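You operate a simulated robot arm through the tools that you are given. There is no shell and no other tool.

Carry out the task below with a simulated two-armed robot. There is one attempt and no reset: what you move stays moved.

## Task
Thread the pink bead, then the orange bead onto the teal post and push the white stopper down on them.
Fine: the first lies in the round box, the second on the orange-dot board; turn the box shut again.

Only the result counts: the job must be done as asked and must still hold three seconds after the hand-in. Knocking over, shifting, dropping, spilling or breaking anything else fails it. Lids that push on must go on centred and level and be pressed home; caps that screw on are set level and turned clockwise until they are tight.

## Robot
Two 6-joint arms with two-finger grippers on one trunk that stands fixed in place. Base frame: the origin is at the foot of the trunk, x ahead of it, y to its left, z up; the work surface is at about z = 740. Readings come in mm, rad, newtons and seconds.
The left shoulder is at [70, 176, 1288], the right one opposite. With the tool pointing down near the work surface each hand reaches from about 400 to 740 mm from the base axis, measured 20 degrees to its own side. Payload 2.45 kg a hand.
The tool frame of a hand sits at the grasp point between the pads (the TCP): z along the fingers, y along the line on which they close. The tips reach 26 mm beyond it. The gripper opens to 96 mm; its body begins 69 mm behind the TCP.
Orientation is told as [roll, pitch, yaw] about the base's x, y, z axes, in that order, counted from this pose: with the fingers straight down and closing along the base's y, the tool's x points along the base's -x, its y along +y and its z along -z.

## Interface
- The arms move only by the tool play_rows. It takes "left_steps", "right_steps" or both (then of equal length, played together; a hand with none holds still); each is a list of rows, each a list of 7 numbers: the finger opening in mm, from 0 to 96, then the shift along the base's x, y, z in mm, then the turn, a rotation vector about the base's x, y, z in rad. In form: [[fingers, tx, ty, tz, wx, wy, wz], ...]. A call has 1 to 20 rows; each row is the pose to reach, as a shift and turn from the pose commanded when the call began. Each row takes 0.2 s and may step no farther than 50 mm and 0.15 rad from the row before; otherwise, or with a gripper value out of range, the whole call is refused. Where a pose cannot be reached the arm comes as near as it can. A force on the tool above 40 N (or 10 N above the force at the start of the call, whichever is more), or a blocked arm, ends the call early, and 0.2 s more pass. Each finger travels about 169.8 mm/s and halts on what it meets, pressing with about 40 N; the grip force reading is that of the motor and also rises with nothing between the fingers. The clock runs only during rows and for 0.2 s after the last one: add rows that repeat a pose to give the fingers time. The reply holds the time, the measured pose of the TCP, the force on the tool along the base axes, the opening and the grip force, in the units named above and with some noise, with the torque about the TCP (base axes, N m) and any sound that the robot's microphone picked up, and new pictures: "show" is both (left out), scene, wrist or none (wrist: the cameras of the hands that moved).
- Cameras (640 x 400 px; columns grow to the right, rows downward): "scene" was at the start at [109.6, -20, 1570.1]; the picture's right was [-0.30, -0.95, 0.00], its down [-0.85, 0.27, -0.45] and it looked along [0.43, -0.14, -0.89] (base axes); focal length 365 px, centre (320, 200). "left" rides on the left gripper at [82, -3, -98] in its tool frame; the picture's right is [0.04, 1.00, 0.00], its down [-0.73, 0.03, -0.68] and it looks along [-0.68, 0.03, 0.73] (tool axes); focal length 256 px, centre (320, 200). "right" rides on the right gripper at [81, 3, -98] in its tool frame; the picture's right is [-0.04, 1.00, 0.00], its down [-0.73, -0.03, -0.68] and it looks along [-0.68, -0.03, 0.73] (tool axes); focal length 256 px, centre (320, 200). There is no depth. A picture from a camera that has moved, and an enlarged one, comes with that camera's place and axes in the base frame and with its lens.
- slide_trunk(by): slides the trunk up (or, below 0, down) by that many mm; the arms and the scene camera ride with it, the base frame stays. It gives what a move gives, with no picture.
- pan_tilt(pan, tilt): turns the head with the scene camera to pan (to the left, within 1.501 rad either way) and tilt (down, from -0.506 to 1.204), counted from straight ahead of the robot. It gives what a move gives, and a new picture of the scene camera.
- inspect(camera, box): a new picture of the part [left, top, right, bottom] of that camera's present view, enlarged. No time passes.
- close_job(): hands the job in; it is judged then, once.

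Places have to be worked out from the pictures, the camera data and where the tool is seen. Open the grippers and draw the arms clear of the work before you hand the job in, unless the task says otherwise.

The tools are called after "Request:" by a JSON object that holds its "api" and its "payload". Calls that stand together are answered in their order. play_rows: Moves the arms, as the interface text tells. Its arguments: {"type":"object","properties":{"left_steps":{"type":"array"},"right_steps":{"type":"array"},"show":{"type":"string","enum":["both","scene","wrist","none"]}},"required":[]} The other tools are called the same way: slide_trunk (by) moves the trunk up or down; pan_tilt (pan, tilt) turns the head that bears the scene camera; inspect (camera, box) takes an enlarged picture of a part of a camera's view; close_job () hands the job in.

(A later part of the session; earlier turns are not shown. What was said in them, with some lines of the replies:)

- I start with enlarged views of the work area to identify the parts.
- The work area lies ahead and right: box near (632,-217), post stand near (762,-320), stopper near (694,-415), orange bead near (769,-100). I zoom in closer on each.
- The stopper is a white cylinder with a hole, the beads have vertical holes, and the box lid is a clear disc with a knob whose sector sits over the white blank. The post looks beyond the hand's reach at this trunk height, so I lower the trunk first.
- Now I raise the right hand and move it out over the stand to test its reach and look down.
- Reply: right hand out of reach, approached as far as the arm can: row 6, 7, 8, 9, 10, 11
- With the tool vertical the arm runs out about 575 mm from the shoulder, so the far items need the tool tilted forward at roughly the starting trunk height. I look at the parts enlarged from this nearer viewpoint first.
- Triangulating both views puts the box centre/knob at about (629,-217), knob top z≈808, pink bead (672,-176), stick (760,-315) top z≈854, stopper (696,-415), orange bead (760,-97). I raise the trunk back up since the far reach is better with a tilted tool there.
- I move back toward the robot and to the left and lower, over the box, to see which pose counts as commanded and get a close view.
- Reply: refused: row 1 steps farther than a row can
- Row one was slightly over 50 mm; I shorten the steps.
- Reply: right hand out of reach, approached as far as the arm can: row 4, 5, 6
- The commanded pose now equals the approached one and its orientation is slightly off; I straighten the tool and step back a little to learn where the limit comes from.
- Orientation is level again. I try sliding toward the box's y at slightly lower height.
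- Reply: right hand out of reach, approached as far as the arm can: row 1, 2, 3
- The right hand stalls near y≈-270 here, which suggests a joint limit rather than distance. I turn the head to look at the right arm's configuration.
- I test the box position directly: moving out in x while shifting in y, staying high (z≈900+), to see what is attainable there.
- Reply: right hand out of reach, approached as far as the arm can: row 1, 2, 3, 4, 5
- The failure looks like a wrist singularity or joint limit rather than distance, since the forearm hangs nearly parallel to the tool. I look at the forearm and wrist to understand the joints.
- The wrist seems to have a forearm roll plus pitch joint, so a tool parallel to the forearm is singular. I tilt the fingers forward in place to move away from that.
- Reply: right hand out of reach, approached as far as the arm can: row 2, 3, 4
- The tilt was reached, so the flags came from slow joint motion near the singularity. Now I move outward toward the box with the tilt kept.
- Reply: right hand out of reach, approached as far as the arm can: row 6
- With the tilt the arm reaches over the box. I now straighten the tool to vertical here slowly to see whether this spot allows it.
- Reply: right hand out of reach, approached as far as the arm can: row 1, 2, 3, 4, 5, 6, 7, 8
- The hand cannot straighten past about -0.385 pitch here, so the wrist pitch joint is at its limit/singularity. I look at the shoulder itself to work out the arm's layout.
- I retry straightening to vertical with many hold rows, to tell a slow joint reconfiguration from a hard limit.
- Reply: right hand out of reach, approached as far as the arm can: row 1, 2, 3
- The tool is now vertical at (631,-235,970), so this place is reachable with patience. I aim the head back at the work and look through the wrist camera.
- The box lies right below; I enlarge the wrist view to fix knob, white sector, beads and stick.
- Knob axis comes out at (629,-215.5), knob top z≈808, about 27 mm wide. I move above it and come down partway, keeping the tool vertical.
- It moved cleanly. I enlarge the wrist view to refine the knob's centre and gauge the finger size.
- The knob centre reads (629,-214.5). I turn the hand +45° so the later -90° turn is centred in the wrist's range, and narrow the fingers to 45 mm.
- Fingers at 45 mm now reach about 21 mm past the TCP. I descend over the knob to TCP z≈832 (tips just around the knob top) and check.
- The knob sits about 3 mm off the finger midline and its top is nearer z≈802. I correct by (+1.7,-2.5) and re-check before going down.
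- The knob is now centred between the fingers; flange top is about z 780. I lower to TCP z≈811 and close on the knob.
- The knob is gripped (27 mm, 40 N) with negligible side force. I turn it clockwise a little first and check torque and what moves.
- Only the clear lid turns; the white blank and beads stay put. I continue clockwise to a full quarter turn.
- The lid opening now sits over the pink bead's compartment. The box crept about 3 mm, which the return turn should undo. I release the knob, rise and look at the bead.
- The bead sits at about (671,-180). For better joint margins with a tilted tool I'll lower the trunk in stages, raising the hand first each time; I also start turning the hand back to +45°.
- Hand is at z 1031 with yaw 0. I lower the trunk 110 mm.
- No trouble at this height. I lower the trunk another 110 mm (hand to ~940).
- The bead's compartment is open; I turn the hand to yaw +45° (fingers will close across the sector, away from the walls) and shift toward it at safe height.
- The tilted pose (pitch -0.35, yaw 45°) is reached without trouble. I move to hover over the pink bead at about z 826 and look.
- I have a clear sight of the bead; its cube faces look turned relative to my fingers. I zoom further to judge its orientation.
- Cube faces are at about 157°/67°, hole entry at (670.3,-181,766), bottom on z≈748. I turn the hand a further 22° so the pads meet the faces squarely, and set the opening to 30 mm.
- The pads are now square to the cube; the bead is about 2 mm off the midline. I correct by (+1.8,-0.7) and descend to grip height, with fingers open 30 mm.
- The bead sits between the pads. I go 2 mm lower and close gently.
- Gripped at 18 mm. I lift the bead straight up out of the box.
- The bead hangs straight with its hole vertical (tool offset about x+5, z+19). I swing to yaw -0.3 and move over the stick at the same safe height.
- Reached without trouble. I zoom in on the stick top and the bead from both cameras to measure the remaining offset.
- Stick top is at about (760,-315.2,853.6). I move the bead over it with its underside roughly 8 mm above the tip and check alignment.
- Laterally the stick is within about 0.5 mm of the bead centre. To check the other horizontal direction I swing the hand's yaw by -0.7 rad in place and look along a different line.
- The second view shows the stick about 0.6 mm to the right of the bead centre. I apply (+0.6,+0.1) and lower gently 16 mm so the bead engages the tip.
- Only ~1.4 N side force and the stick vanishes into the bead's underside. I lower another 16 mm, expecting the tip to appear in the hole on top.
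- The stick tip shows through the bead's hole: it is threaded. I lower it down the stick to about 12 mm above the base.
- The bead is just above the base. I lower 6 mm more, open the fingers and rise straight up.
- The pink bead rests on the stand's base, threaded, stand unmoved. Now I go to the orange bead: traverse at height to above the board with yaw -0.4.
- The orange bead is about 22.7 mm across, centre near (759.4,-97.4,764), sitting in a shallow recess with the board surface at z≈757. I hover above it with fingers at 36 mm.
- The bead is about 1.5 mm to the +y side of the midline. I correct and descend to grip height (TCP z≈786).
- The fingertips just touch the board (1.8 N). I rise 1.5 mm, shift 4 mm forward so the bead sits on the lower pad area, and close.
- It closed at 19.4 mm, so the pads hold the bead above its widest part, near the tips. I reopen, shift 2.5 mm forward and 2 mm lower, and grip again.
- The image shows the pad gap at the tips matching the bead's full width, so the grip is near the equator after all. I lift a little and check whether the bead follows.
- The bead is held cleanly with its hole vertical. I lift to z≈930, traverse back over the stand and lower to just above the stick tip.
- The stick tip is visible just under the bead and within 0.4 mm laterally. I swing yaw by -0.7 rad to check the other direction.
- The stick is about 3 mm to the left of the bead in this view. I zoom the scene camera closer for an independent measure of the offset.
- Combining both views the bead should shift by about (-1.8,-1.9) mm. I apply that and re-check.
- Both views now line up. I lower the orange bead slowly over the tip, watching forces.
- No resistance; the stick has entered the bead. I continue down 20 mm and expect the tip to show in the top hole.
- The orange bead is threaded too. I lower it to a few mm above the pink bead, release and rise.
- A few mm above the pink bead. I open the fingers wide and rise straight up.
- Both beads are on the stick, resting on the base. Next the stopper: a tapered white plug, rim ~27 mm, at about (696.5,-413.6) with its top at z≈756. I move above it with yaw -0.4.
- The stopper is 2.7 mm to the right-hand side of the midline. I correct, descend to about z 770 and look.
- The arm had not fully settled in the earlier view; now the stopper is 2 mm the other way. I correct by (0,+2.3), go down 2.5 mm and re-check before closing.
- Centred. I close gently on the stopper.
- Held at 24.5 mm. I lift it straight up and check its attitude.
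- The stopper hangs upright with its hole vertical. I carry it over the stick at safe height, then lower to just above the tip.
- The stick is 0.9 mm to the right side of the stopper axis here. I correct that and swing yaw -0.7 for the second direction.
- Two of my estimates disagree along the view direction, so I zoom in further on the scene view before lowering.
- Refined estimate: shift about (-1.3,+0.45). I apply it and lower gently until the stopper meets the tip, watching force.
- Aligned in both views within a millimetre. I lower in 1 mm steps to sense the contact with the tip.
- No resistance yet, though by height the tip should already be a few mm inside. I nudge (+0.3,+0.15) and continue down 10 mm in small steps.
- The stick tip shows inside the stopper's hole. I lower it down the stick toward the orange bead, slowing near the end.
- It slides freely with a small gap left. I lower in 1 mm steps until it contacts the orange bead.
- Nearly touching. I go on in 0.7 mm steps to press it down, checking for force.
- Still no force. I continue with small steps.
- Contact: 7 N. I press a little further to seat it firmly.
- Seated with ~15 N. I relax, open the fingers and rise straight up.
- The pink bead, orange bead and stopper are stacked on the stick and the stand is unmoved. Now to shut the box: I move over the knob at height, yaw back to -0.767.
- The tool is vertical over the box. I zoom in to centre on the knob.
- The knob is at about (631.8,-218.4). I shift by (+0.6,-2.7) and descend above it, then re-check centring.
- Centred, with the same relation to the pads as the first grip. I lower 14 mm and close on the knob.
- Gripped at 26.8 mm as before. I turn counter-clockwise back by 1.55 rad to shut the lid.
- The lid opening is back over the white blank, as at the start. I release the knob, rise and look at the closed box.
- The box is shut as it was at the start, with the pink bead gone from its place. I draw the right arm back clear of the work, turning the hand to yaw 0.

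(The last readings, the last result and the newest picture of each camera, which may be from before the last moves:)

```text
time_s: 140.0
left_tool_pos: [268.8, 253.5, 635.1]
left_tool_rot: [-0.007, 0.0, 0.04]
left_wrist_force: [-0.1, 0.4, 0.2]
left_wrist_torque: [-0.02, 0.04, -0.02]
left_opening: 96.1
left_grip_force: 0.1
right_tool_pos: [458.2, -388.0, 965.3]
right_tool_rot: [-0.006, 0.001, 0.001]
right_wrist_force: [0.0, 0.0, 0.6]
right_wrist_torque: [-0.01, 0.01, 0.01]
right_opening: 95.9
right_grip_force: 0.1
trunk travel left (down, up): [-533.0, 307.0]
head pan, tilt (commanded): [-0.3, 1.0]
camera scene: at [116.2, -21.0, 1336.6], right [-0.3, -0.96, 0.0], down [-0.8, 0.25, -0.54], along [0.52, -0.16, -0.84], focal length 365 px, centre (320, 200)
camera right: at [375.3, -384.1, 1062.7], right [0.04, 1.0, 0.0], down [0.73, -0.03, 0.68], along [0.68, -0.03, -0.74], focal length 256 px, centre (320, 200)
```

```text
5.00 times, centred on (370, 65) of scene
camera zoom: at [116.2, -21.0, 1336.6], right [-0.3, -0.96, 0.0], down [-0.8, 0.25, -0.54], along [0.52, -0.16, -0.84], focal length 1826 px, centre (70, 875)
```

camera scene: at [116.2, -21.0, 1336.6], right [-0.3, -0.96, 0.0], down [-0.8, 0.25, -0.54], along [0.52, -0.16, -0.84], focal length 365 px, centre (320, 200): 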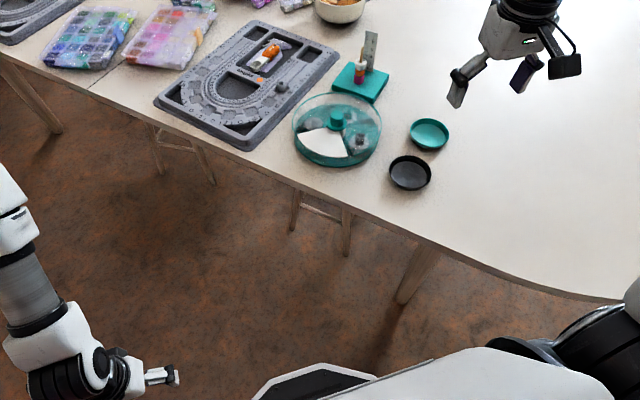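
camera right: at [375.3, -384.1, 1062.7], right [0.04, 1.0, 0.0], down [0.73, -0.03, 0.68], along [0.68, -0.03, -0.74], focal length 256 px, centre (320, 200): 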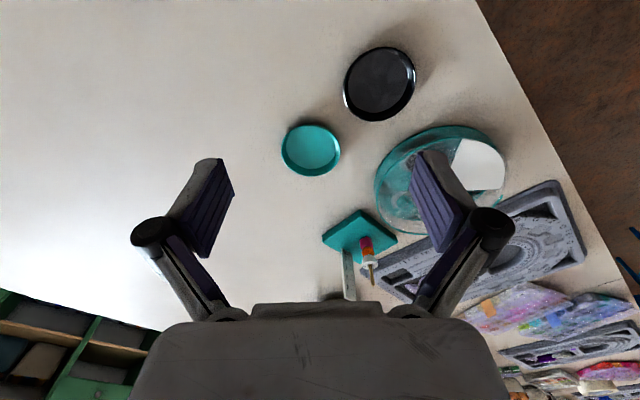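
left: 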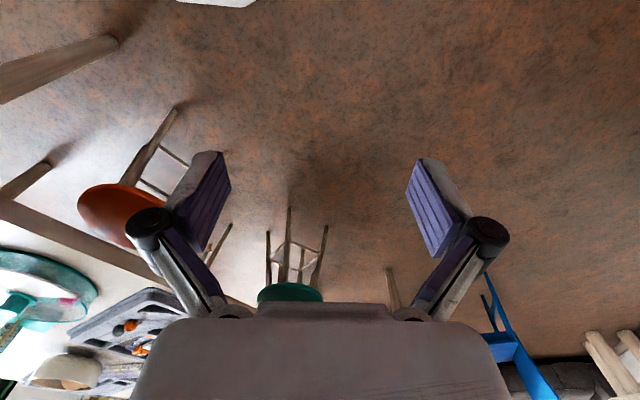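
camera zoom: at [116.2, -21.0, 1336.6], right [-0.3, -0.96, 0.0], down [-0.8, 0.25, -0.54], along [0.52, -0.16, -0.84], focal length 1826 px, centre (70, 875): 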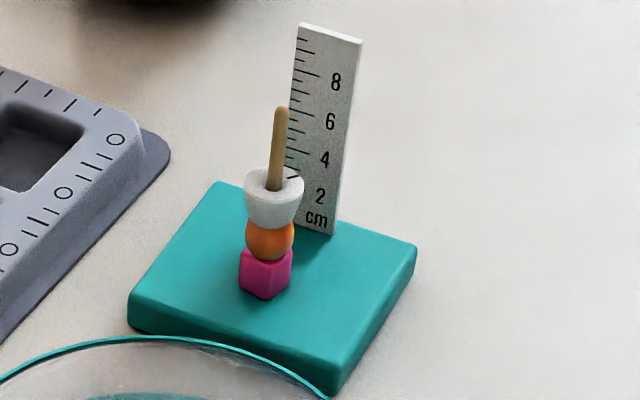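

All looks in place. To compare with the opening picture I raise the trunk to its starting height and restore the head pose.

Request:
{"api": "slide_trunk", "payload": {"by": 240}}

Request:
{"api": "pan_tilt", "payload": {"pan": -0.304, "tilt": 1.1}}

Request:
{"api": "inspect", "payload": {"camera": "scene", "box": [290, 110, 380, 195]}}

Request:
{"api": "inspect", "payload": {"camera": "scene", "box": [320, 60, 410, 135]}}

Request:
{"api": "inspect", "payload": {"camera": "scene", "box": [280, 60, 440, 220]}}

```text
time_s: 142.5
left_tool_pos: [268.5, 253.0, 874.4]
left_tool_rot: [-0.007, -0.001, 0.042]
left_wrist_force: [0.0, -0.4, -0.3]
left_wrist_torque: [-0.01, -0.02, 0.0]
left_opening: 95.9
left_grip_force: 0.1
right_tool_pos: [457.6, -388.0, 1205.2]
right_tool_rot: [-0.004, 0.002, -0.001]
right_wrist_force: [0.0, 0.4, -0.6]
right_wrist_torque: [-0.01, -0.04, 0.0]
right_opening: 95.9
right_grip_force: 0.0
trunk travel left (down, up): [-773.0, 67.0]
head pan, tilt (commanded): [-0.3, 1.0]
```

```text
time_s: 143.2
left_tool_pos: [268.1, 253.5, 875.5]
left_tool_rot: [-0.008, -0.001, 0.041]
left_wrist_force: [0.6, 0.6, 0.4]
left_wrist_torque: [-0.02, -0.01, -0.02]
left_opening: 95.8
left_grip_force: 0.1
right_tool_pos: [456.5, -388.2, 1205.3]
right_tool_rot: [-0.003, 0.004, 0.0]
right_wrist_force: [-0.6, -0.1, -0.4]
right_wrist_torque: [0.0, -0.02, 0.0]
right_opening: 95.8
right_grip_force: 0.1
trunk travel left (down, up): [-773.0, 67.0]
head pan, tilt (commanded): [-0.304, 1.1]
camera scene: at [109.7, -20.0, 1570.1], right [-0.3, -0.95, 0.0], down [-0.85, 0.27, -0.45], along [0.43, -0.14, -0.89], focal length 365 px, centre (320, 200)
```

scene: 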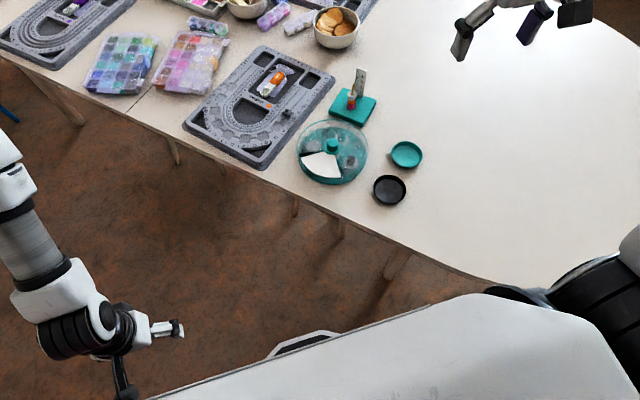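

```text
4.71 times, centred on (335, 152) of scene
camera zoom: at [109.7, -20.0, 1570.1], right [-0.3, -0.95, 0.0], down [-0.85, 0.27, -0.45], along [0.43, -0.14, -0.89], focal length 1719 px, centre (249, 424)
```

zoom: 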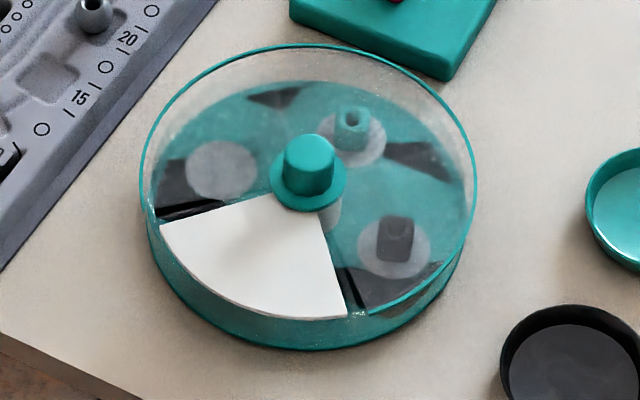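

```text
5.33 times, centred on (365, 98) of scene
camera zoom: at [109.7, -20.0, 1570.1], right [-0.3, -0.95, 0.0], down [-0.85, 0.27, -0.45], along [0.43, -0.14, -0.89], focal length 1948 px, centre (80, 747)
```

zoom: 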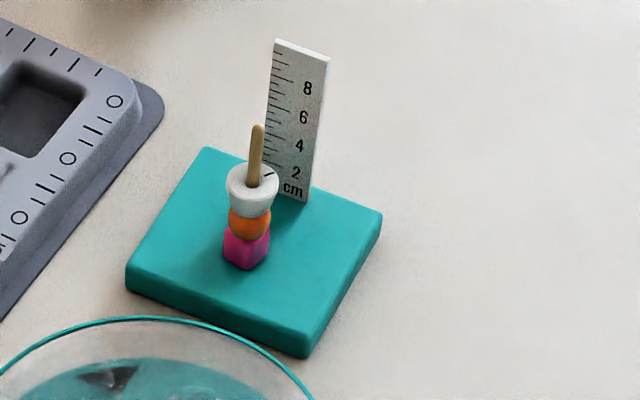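

```text
2.50 times, centred on (360, 140) of scene
camera zoom: at [109.7, -20.0, 1570.1], right [-0.3, -0.95, 0.0], down [-0.85, 0.27, -0.45], along [0.43, -0.14, -0.89], focal length 913 px, centre (220, 350)
```

zoom: 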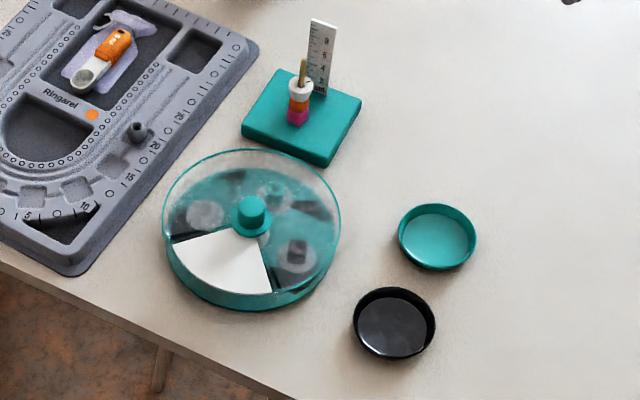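

The stand and box sit where they were at the start. I zoom once more on the lid's edges against the white blank to confirm it is fully shut.

Request:
{"api": "inspect", "payload": {"camera": "scene", "box": [350, 160, 375, 182]}}

Request:
{"api": "inspect", "payload": {"camera": "scene", "box": [312, 145, 345, 170]}}

Request:
{"api": "inspect", "payload": {"camera": "scene", "box": [310, 135, 370, 185]}}

```text
16.00 times, centred on (362, 171) of scene
camera zoom: at [109.7, -20.0, 1570.1], right [-0.3, -0.95, 0.0], down [-0.85, 0.27, -0.45], along [0.43, -0.14, -0.89], focal length 5843 px, centre (-360, 664)
```

zoom: 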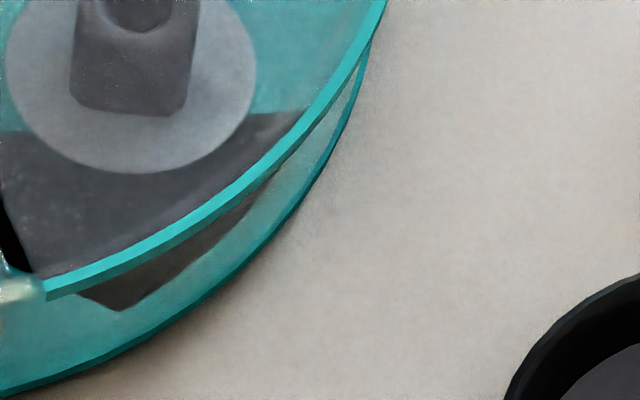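

```text
16.00 times, centred on (328, 158) of scene
camera zoom: at [109.7, -20.0, 1570.1], right [-0.3, -0.95, 0.0], down [-0.85, 0.27, -0.45], along [0.43, -0.14, -0.89], focal length 5843 px, centre (184, 880)
```

zoom: 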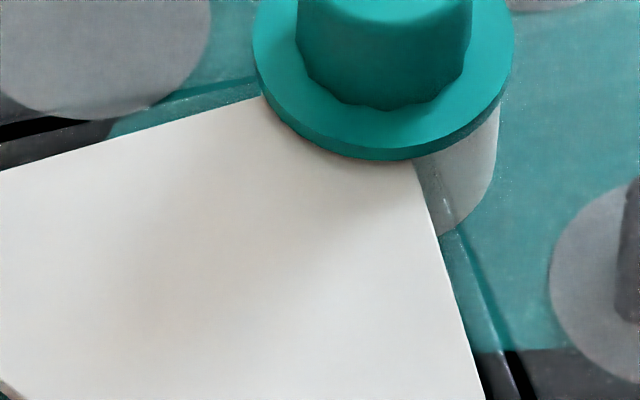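

```text
8.00 times, centred on (340, 160) of scene
camera zoom: at [109.7, -20.0, 1570.1], right [-0.3, -0.95, 0.0], down [-0.85, 0.27, -0.45], along [0.43, -0.14, -0.89], focal length 2922 px, centre (160, 520)
```

zoom: 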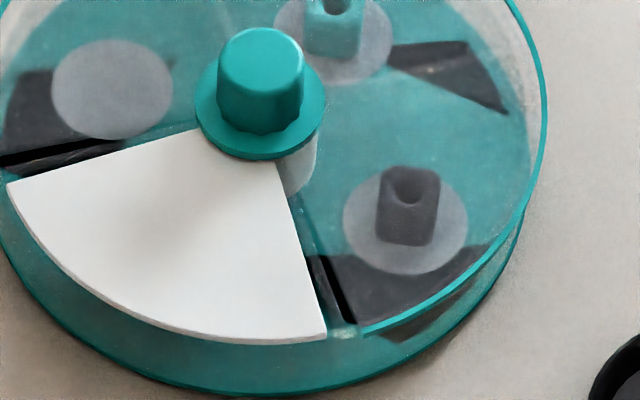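

The lid opening sits evenly over the white blank, the beads and stopper are stacked on the post, and both hands are open and clear. I hand the job in.

Request:
{"api": "close_job", "payload": {}}

```text
The job is handed in.
```

The pink bead, then the orange bead, are threaded on the post and the white stopper is pressed down on them. The box is turned shut again, and the job is handed in.

- **Threading:** both beads went over the stick without resistance. I pressed the stopper onto the orange bead until it read about 15 N.
- **Box:** the lid opening sits evenly over the white blank. The box crept about 3 mm when I turned it open. Turning it back brought it to within roughly 1 mm of where it started, judged by comparing pictures.
- **Everything else:** the stand, the orange-dot board and the two trays look unmoved in the last view.
- **Robot:** both grippers are open and the arms are clear of the work. The trunk is back at its starting height.

The stopper slid freely on the stick, so it rests against the orange bead rather than gripping the stick tightly.
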